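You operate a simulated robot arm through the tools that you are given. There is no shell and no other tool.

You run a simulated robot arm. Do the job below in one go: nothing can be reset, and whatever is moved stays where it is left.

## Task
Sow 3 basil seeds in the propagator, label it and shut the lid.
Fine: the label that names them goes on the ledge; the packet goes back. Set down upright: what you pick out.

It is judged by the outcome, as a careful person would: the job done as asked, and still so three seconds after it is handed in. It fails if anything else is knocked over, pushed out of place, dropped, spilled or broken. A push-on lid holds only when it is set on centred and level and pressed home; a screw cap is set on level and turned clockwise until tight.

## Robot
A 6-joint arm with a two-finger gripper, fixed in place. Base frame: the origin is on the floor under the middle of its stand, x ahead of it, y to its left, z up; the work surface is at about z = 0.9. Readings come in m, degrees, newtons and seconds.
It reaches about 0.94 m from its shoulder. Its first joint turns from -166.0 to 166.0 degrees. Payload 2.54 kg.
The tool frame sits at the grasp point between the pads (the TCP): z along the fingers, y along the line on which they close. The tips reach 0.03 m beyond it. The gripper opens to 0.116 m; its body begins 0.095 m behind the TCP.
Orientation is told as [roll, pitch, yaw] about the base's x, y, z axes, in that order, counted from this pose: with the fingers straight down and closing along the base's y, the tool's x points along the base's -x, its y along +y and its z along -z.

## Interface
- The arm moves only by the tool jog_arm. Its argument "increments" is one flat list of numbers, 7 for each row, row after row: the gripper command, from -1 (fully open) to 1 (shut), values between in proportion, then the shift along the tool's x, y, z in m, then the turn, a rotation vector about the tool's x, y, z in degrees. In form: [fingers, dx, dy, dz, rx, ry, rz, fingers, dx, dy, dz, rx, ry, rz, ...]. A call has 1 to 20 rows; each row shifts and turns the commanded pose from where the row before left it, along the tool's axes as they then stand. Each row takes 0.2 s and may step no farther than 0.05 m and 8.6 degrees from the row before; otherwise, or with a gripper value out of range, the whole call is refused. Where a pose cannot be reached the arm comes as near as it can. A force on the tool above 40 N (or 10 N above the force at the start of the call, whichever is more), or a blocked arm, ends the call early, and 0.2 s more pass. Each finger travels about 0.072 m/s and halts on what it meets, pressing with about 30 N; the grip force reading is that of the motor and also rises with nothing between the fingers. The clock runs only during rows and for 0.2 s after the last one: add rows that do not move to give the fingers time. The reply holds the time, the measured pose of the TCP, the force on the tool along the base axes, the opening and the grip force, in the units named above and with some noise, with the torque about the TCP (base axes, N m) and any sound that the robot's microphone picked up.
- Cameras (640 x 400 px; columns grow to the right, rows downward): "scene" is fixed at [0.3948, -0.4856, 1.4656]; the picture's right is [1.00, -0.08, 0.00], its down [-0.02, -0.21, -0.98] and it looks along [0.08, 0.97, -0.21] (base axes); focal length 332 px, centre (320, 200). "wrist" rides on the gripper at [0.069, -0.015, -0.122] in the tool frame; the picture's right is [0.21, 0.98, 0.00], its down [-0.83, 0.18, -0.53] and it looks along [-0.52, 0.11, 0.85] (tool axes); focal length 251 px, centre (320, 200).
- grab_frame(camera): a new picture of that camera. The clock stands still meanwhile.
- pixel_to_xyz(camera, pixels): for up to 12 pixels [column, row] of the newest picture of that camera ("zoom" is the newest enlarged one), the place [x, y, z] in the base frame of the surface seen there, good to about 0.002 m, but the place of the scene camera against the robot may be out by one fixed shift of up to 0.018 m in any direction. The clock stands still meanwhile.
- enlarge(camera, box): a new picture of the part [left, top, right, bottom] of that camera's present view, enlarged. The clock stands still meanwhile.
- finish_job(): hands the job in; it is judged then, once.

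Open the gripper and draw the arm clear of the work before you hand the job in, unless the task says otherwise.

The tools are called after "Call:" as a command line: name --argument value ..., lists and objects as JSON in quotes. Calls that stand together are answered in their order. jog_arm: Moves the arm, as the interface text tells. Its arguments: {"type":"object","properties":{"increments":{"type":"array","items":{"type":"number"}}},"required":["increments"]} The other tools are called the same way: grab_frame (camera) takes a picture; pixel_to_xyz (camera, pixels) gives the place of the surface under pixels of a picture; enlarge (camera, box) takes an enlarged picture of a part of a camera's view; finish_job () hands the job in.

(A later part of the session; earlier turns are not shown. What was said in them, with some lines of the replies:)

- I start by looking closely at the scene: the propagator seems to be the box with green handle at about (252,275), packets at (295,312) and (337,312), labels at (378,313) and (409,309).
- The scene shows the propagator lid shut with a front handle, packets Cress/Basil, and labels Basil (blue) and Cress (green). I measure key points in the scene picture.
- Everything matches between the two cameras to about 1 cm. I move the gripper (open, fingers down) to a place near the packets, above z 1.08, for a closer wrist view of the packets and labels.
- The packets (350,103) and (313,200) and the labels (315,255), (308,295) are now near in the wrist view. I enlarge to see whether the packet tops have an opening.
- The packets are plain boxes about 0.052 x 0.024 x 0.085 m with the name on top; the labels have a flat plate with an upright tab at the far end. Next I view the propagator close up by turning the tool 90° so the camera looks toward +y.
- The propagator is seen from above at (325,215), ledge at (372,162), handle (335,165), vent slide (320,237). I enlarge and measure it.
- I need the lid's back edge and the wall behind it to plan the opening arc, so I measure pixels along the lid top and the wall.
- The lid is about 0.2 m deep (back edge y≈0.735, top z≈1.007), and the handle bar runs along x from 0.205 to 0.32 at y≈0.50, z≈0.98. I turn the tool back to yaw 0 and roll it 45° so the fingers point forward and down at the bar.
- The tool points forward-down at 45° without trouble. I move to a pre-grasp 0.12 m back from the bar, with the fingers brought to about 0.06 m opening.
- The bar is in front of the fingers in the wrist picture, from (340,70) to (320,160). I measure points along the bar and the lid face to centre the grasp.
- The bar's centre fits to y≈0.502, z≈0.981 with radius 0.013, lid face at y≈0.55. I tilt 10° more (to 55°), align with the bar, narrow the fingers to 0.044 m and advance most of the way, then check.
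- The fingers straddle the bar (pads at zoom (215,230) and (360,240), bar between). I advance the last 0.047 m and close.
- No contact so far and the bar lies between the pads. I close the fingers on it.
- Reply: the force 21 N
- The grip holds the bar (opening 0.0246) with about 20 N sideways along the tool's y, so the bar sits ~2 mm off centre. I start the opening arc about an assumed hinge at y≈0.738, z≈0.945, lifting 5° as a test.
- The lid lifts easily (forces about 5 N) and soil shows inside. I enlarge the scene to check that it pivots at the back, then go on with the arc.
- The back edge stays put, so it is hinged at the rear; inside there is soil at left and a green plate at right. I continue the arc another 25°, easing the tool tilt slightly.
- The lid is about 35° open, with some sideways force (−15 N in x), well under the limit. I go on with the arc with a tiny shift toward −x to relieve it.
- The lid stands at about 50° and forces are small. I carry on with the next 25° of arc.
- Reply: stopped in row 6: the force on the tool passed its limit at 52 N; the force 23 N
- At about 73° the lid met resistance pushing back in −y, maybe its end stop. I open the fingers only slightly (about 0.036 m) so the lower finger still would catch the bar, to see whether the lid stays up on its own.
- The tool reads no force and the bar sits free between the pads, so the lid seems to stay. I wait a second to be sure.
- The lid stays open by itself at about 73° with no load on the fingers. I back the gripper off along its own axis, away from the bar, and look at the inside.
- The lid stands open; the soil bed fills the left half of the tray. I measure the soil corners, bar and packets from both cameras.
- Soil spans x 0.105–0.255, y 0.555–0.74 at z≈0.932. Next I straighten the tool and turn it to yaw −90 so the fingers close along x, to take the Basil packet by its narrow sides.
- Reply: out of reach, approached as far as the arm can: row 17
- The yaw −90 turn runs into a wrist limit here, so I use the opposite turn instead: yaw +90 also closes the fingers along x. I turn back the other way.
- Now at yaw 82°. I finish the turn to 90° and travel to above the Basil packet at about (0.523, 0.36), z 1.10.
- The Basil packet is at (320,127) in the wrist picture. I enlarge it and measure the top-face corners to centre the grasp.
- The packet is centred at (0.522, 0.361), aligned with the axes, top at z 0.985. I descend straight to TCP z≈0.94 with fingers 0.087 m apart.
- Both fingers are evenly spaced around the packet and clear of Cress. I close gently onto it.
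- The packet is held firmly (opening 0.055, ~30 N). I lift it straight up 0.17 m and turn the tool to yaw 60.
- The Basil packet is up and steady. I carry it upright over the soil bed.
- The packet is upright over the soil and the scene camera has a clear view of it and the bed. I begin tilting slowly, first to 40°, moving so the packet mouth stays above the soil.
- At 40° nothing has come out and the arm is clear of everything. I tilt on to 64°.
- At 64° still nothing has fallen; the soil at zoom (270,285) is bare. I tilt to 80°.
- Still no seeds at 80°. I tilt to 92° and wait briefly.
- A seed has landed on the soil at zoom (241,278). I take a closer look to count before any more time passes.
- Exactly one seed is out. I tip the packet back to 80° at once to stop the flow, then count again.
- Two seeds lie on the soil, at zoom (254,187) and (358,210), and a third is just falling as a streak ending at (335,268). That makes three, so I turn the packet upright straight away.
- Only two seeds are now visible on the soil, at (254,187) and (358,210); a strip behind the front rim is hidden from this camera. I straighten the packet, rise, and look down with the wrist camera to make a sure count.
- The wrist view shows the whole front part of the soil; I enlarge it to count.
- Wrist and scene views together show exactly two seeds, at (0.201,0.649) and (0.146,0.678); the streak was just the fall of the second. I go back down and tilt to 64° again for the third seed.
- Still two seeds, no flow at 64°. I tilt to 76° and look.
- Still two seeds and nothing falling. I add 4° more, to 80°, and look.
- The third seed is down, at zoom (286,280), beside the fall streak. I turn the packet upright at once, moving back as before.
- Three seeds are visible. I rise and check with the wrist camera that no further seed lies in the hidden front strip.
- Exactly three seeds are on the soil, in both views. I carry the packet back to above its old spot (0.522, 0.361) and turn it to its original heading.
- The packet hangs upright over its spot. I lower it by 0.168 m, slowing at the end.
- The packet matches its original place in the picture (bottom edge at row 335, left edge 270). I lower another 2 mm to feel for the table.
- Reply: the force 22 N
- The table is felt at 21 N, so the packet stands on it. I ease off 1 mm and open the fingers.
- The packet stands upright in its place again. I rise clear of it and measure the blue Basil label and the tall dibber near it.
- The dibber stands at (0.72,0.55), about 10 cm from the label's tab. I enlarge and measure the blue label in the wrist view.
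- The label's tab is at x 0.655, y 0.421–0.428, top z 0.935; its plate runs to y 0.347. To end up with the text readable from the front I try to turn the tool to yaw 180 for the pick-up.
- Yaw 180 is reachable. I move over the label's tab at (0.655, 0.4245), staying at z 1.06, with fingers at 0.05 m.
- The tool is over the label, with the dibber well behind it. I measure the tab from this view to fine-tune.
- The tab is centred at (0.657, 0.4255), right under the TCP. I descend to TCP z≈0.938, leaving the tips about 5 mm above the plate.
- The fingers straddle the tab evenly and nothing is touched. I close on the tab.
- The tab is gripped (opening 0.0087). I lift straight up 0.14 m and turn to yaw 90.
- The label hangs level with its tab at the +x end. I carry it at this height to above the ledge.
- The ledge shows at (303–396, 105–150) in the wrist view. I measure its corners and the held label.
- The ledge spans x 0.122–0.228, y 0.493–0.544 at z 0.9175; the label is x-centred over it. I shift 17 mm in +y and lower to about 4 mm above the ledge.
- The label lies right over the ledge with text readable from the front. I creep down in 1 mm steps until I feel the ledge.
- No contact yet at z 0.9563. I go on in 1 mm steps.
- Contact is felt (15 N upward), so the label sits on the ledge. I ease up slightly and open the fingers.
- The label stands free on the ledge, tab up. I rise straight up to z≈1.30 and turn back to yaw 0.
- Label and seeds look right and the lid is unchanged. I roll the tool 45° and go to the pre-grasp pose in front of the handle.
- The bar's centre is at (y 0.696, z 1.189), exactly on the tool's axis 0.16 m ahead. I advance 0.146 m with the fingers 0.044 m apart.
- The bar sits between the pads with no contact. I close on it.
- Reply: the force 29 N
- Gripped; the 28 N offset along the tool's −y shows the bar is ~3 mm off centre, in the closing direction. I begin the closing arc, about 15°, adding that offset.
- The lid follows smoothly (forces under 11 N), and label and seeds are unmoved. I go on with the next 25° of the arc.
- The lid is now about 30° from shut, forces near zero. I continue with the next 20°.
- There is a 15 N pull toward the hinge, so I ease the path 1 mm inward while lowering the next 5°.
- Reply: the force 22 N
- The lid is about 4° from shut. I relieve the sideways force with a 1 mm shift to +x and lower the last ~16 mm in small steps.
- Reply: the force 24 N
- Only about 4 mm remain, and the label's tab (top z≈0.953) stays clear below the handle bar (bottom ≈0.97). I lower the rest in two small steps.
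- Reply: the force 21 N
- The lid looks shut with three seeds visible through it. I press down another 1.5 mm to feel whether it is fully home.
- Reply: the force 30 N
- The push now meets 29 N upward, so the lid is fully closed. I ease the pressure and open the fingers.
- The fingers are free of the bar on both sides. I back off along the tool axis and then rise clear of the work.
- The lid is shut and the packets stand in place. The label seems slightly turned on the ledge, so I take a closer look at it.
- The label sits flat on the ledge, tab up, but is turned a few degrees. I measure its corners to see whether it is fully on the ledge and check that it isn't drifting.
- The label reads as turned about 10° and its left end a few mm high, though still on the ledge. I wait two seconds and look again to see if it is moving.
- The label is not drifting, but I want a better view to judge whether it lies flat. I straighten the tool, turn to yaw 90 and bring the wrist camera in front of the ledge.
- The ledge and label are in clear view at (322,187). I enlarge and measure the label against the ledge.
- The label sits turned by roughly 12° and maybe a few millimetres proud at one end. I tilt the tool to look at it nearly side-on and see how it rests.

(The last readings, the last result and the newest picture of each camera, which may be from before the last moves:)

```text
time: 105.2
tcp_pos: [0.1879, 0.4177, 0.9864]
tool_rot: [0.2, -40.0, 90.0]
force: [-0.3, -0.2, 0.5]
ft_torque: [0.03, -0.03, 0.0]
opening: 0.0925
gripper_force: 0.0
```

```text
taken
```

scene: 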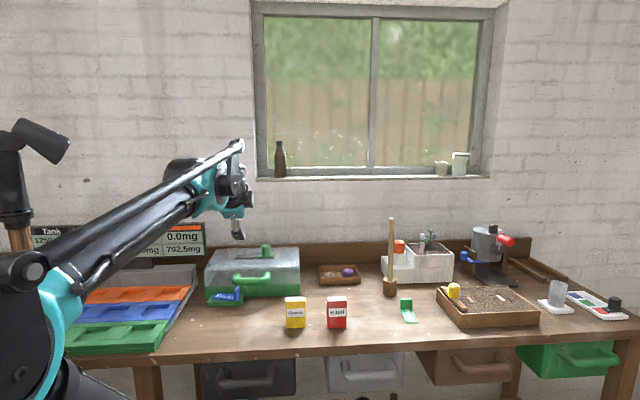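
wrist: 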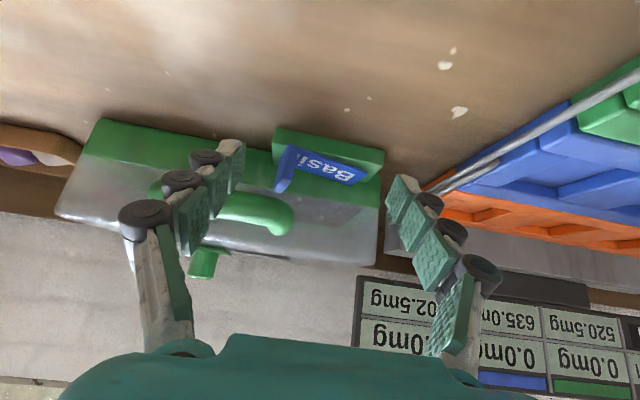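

Call:
enlarge --camera "wrist" --box '[260, 115, 400, 205]'

Call:
pixel_to_xyz --camera "zoom" --pixels '[[150, 180], [200, 180], [300, 210], [400, 250], [430, 290], [320, 260], [460, 270], [90, 130], [110, 150], [350, 190], [500, 190], [480, 300]]'

```text
4.44 times, centred on (330, 160) of wrist
```

zoom: 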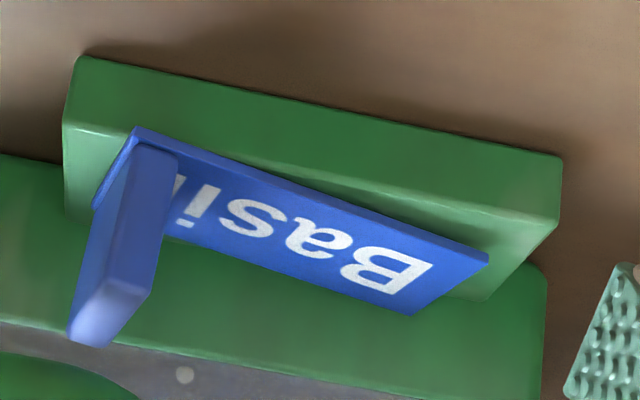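

```text
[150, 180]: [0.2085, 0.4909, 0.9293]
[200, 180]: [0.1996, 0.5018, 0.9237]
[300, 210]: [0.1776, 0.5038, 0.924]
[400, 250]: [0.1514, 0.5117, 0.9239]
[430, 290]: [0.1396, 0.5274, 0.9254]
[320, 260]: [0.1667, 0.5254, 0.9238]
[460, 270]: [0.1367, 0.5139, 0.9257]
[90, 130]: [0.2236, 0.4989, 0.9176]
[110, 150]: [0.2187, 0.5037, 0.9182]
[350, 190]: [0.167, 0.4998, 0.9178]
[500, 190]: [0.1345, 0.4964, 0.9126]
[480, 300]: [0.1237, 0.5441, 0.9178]
```

The readings put the label's top 6–8 mm above the ledge, more than its ~3 mm thickness, so something may hold it up slightly. I look at it at the highest enlargement.

Call:
enlarge --camera "scene" --box '[208, 282, 248, 307]'

Call:
enlarge --camera "wrist" --box '[315, 140, 385, 190]'

Call:
enlarge --camera "wrist" --box '[265, 120, 325, 200]'

```text
16.00 times, centred on (228, 294) of scene
```

zoom: 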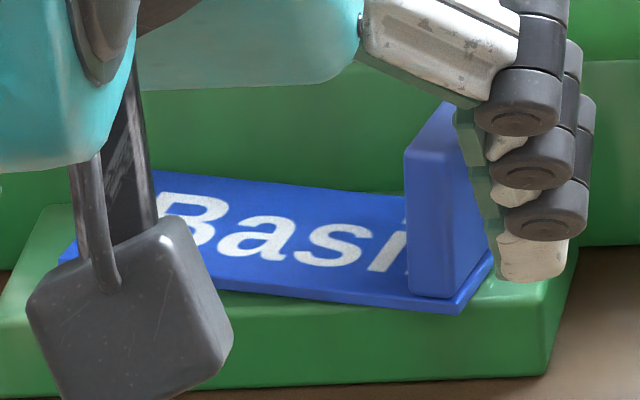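

```text
8.00 times, centred on (350, 165) of wrist
```

zoom: 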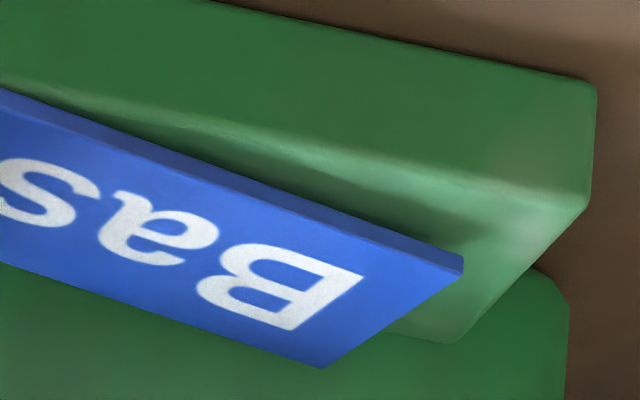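

```text
5.00 times, centred on (295, 160) of wrist
```

zoom: 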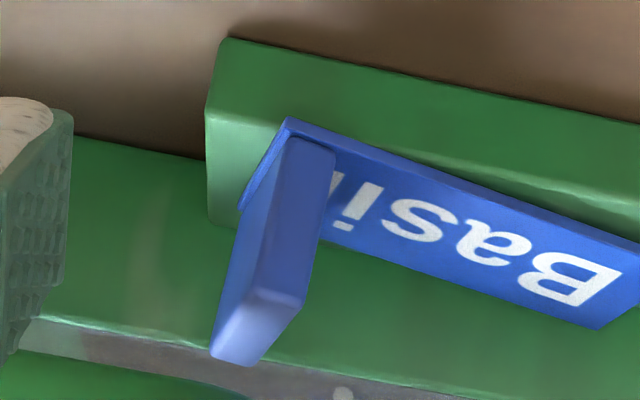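

The left end of the label is slightly raised. I draw the arm back up out of the scene camera's way so I can look at the gap under the label.

Call:
jog_arm --increments '[-0.6, -0.02, 0, -0.03, 0, 0, 0, -0.6, -0.025, 0, -0.035, 0, 8, 0, -0.6, -0.02, 0, -0.04, 0, 8, 0, -0.6, -0.01, 0, -0.045, 0, 8, 0, -0.6, 0, 0, -0.045, 0, 8, 0, -0.6, 0, 0, -0.045, 0, 8, 0]'

Call:
enlarge --camera "scene" --box '[208, 282, 248, 307]'

Call:
enlarge --camera "scene" --box '[208, 290, 228, 303]'

Call:
grab_frame --camera "scene"

```text
time: 106.6
tcp_pos: [0.1861, 0.3773, 1.2418]
tool_rot: [0.2, 0.2, 90.1]
force: [0.2, -0.1, 0.1]
ft_torque: [0.08, 0.07, 0.03]
opening: 0.0927
gripper_force: 0.1
```

```text
16.00 times, centred on (228, 294) of scene
```

zoom: 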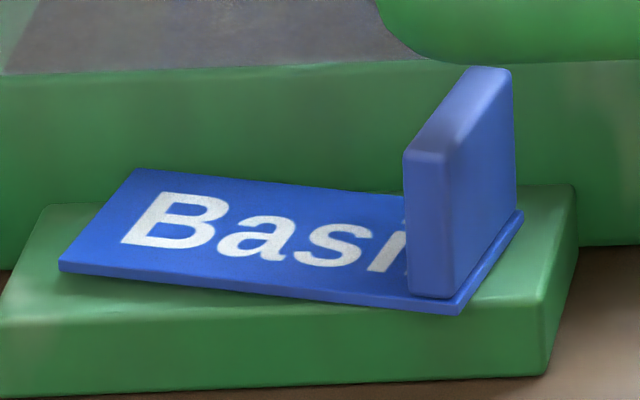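

```text
16.00 times, centred on (218, 296) of scene
```

zoom: 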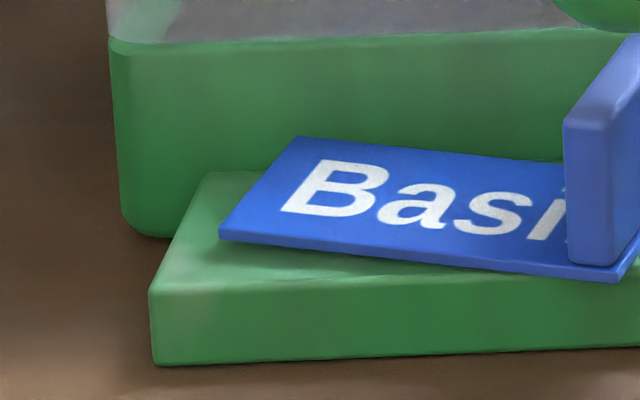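

```text
taken
```

scene: 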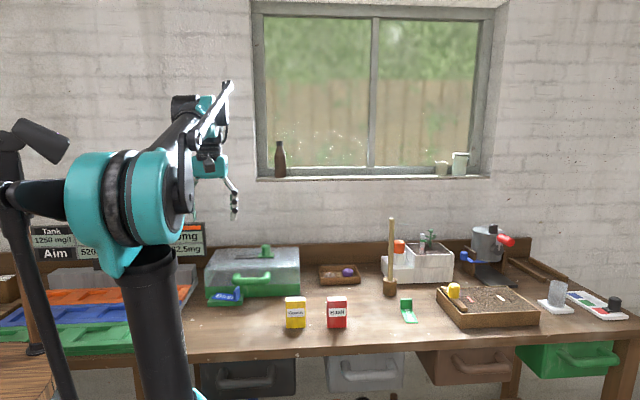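

From here the label looks nearly flat with its front-right corner a bit over the ledge edge. I measure many points on label and ledge with the wrist camera to judge tilt and height.

Call:
grab_frame --camera "wrist"

Call:
enlarge --camera "wrist" --box '[260, 150, 390, 240]'

```text
taken
```

wrist: 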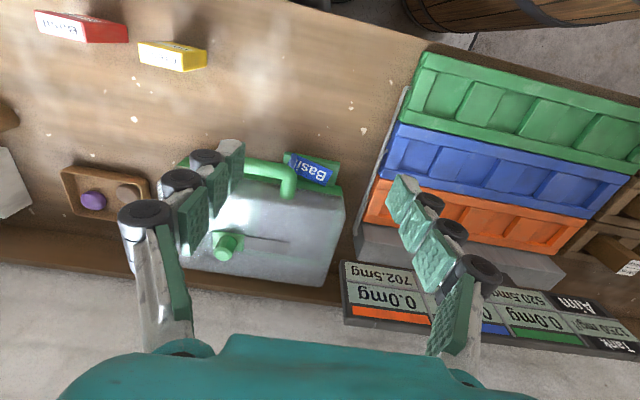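

```text
4.44 times, centred on (325, 195) of wrist
```

zoom: 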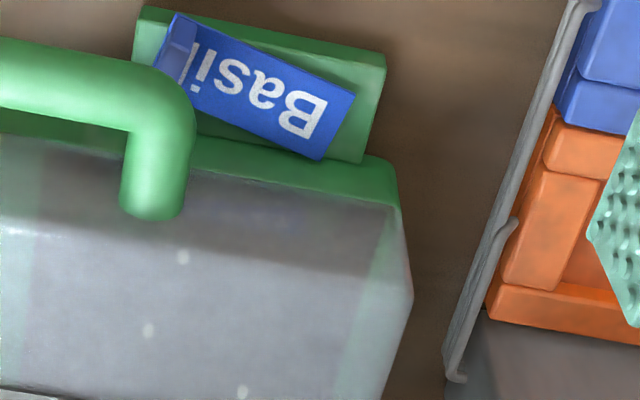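

Call:
pixel_to_xyz --camera "zoom" --pixels '[[215, 40], [210, 100], [240, 60], [240, 110], [270, 70], [270, 125], [300, 85], [300, 140], [330, 95], [340, 105], [320, 145], [325, 120]]'

Call:
pixel_to_xyz --camera "zoom" --pixels '[[150, 40], [145, 55], [250, 40], [300, 55], [350, 75], [370, 90], [355, 140], [345, 150], [365, 110], [220, 120], [230, 125], [155, 55]]'

```text
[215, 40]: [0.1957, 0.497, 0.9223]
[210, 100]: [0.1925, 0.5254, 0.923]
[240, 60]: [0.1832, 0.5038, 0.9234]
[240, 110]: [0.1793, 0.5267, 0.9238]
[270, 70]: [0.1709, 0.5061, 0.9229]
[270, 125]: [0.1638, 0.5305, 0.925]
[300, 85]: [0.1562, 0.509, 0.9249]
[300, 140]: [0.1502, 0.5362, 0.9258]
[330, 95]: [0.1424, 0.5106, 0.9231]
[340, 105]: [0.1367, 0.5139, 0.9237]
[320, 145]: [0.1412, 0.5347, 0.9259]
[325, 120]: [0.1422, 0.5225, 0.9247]
```

```text
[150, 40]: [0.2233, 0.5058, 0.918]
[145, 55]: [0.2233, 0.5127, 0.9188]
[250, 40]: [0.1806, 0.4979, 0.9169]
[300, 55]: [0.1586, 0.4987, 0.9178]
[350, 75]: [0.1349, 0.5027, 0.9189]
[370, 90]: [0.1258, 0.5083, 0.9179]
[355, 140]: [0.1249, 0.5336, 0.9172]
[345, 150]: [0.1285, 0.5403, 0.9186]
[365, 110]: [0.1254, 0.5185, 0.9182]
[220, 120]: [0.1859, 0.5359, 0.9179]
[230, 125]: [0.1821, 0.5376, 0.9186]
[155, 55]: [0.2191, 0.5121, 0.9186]
```

The label rests on the ledge within about 2–3° of level, its back-left corner touching the tray, and it has stayed still over 10 s. I compare the lid with its original shut state using the same enlargement as at the start.

Call:
enlarge --camera "scene" --box '[195, 235, 315, 310]'

Call:
pixel_to_xyz --camera "zoom" --pixels '[[300, 250], [350, 245], [250, 240], [300, 230], [500, 170], [300, 160], [130, 150], [480, 250], [480, 275], [540, 250], [540, 270], [380, 60]]'

Call:
pixel_to_xyz --camera "wrist" --pixels '[[265, 168], [255, 167], [290, 180], [288, 192], [250, 200], [300, 210], [270, 230], [320, 240], [340, 200], [230, 240]]'

```text
5.33 times, centred on (255, 272) of scene
```

zoom: 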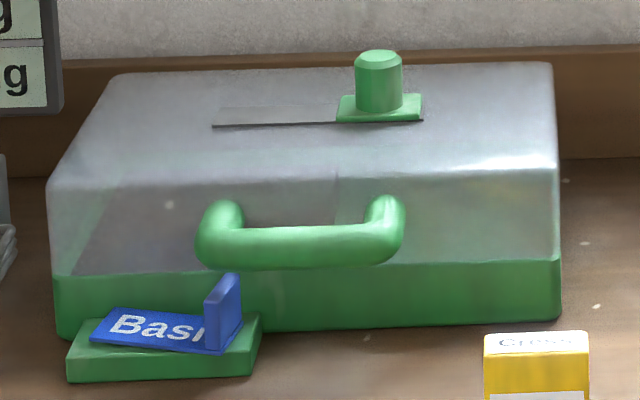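

```text
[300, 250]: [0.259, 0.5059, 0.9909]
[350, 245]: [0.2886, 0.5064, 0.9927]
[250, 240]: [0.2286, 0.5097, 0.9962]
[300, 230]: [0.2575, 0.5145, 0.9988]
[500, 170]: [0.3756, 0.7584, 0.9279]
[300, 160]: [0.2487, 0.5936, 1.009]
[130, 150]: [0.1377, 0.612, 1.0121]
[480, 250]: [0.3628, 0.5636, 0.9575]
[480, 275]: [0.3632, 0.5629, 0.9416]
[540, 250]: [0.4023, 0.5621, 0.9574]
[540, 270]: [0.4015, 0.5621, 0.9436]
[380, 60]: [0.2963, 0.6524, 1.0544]
```

```text
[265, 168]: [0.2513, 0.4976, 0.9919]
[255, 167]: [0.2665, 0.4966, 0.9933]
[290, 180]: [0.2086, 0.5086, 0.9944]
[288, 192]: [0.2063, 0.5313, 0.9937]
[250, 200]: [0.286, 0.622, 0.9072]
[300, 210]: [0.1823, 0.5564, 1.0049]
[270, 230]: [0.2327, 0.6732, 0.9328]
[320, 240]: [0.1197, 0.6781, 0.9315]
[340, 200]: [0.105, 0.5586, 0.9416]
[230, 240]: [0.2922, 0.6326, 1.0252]
```

The lid lines up exactly with its original shut picture, three seeds show through it, the packet is back, and the label stands still on the ledge. I open the gripper fully, draw the arm further up and away, and check once more.

Call:
jog_arm --increments '[-1, 0.02, 0, -0.03, 0, 0, 0, -1, 0.02, 0, -0.03, 0, 0, 0, -1, 0.02, 0, -0.02, 0, 0, 0, -1, 0, 0, 0, 0, 0, 0, -1, 0, 0, 0, 0, 0, 0]'

Call:
grab_frame --camera "scene"

Call:
enlarge --camera "scene" --box '[208, 282, 248, 307]'

Call:
enlarge --camera "scene" --box '[190, 230, 430, 340]'

```text
time: 107.8
tcp_pos: [0.1905, 0.3193, 1.3219]
tool_rot: [0.1, 0.0, 90.1]
force: [-0.1, 0.1, -0.2]
ft_torque: [-0.04, -0.01, -0.01]
opening: 0.116
gripper_force: 0.0
```

```text
taken
```

scene: 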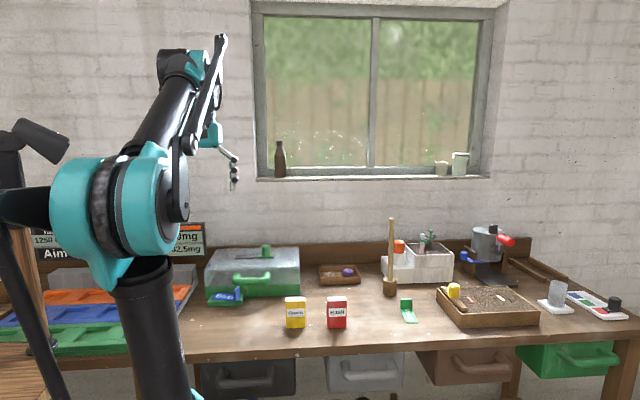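

```text
16.00 times, centred on (228, 294) of scene
```

zoom: 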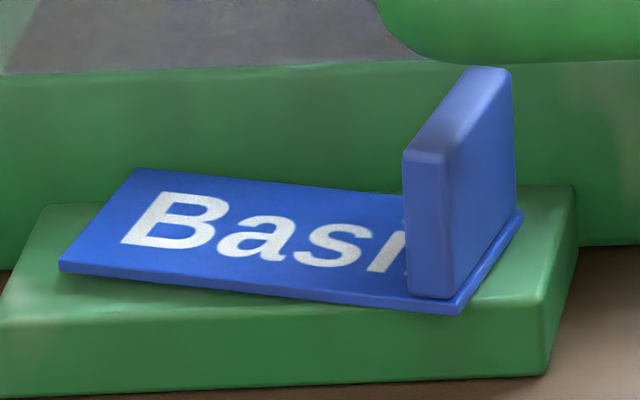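

```text
2.67 times, centred on (310, 285) of scene
```

zoom: 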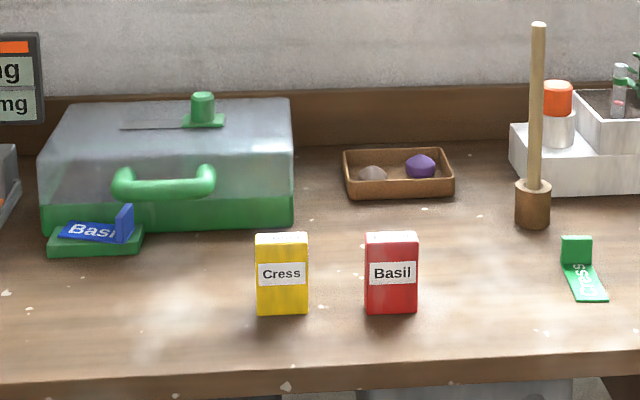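

The label appears almost, but perhaps not perfectly, still (its tab edge moved about a pixel at 16x). I wait three more seconds and compare to be sure it is not creeping off.

Call:
jog_arm --increments '[-1, 0, 0, 0, 0, 0, 0, -1, 0, 0, 0, 0, 0, 0, -1, 0, 0, 0, 0, 0, 0, -1, 0, 0, 0, 0, 0, 0, -1, 0, 0, 0, 0, 0, 0, -1, 0, 0, 0, 0, 0, 0, -1, 0, 0, 0, 0, 0, 0, -1, 0, 0, 0, 0, 0, 0, -1, 0, 0, 0, 0, 0, 0, -1, 0, 0, 0, 0, 0, 0, -1, 0, 0, 0, 0, 0, 0, -1, 0, 0, 0, 0, 0, 0, -1, 0, 0, 0, 0, 0, 0, -1, 0, 0, 0, 0, 0, 0, -1, 0, 0, 0, 0, 0, 0]'

Call:
enlarge --camera "scene" --box '[208, 282, 248, 307]'

```text
time: 111.0
tcp_pos: [0.1893, 0.3191, 1.3231]
tool_rot: [0.1, 0.0, 90.1]
force: [0.4, 0.2, 0.2]
ft_torque: [0.02, -0.03, -0.03]
opening: 0.1158
gripper_force: 0.1
```

```text
16.00 times, centred on (228, 294) of scene
```

zoom: 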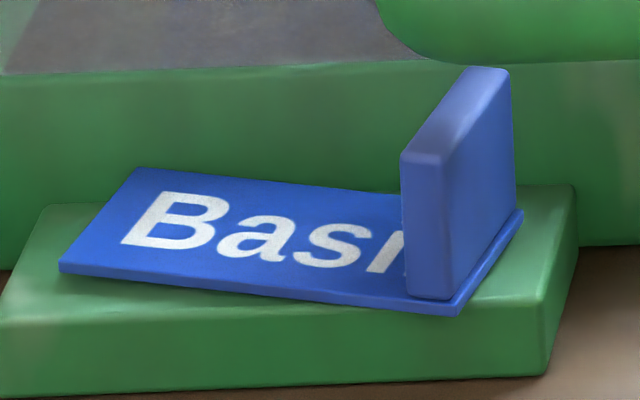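

Over three seconds the label shifted by well under a millimetre. It still sits on the ledge with its tab up, turned about 12° and within about 3° of level. The three seeds are under the shut lid, the packet is back upright, and the open gripper is clear, so I hand in the job.

Call:
finish_job

```text
The job is handed in.
```

I sowed three basil seeds in the propagator's soil, put the Basil label on the ledge, and shut the lid. The job is handed in; I don't have the judging result.

- **Seeds:** both cameras showed exactly three on the soil before I closed the lid.
- **Packet:** the Basil packet is back upright at its original spot, within a few millimetres.
- **Lid:** it is fully closed and matches how it looked shut at the start.
- **Label:** it stands tab up on the ledge and reads from the front, but it is not perfect:
    - It turned about 12° after I released it, and I don't know why.
    - It tilts about 3°, and its front corner overhangs the ledge by a few millimetres.
    - It was still creeping very slowly, less than a millimetre over three seconds. I left it because straightening it meant reopening the lid.

Nothing else was moved or knocked over, and the gripper is open and clear of the work.
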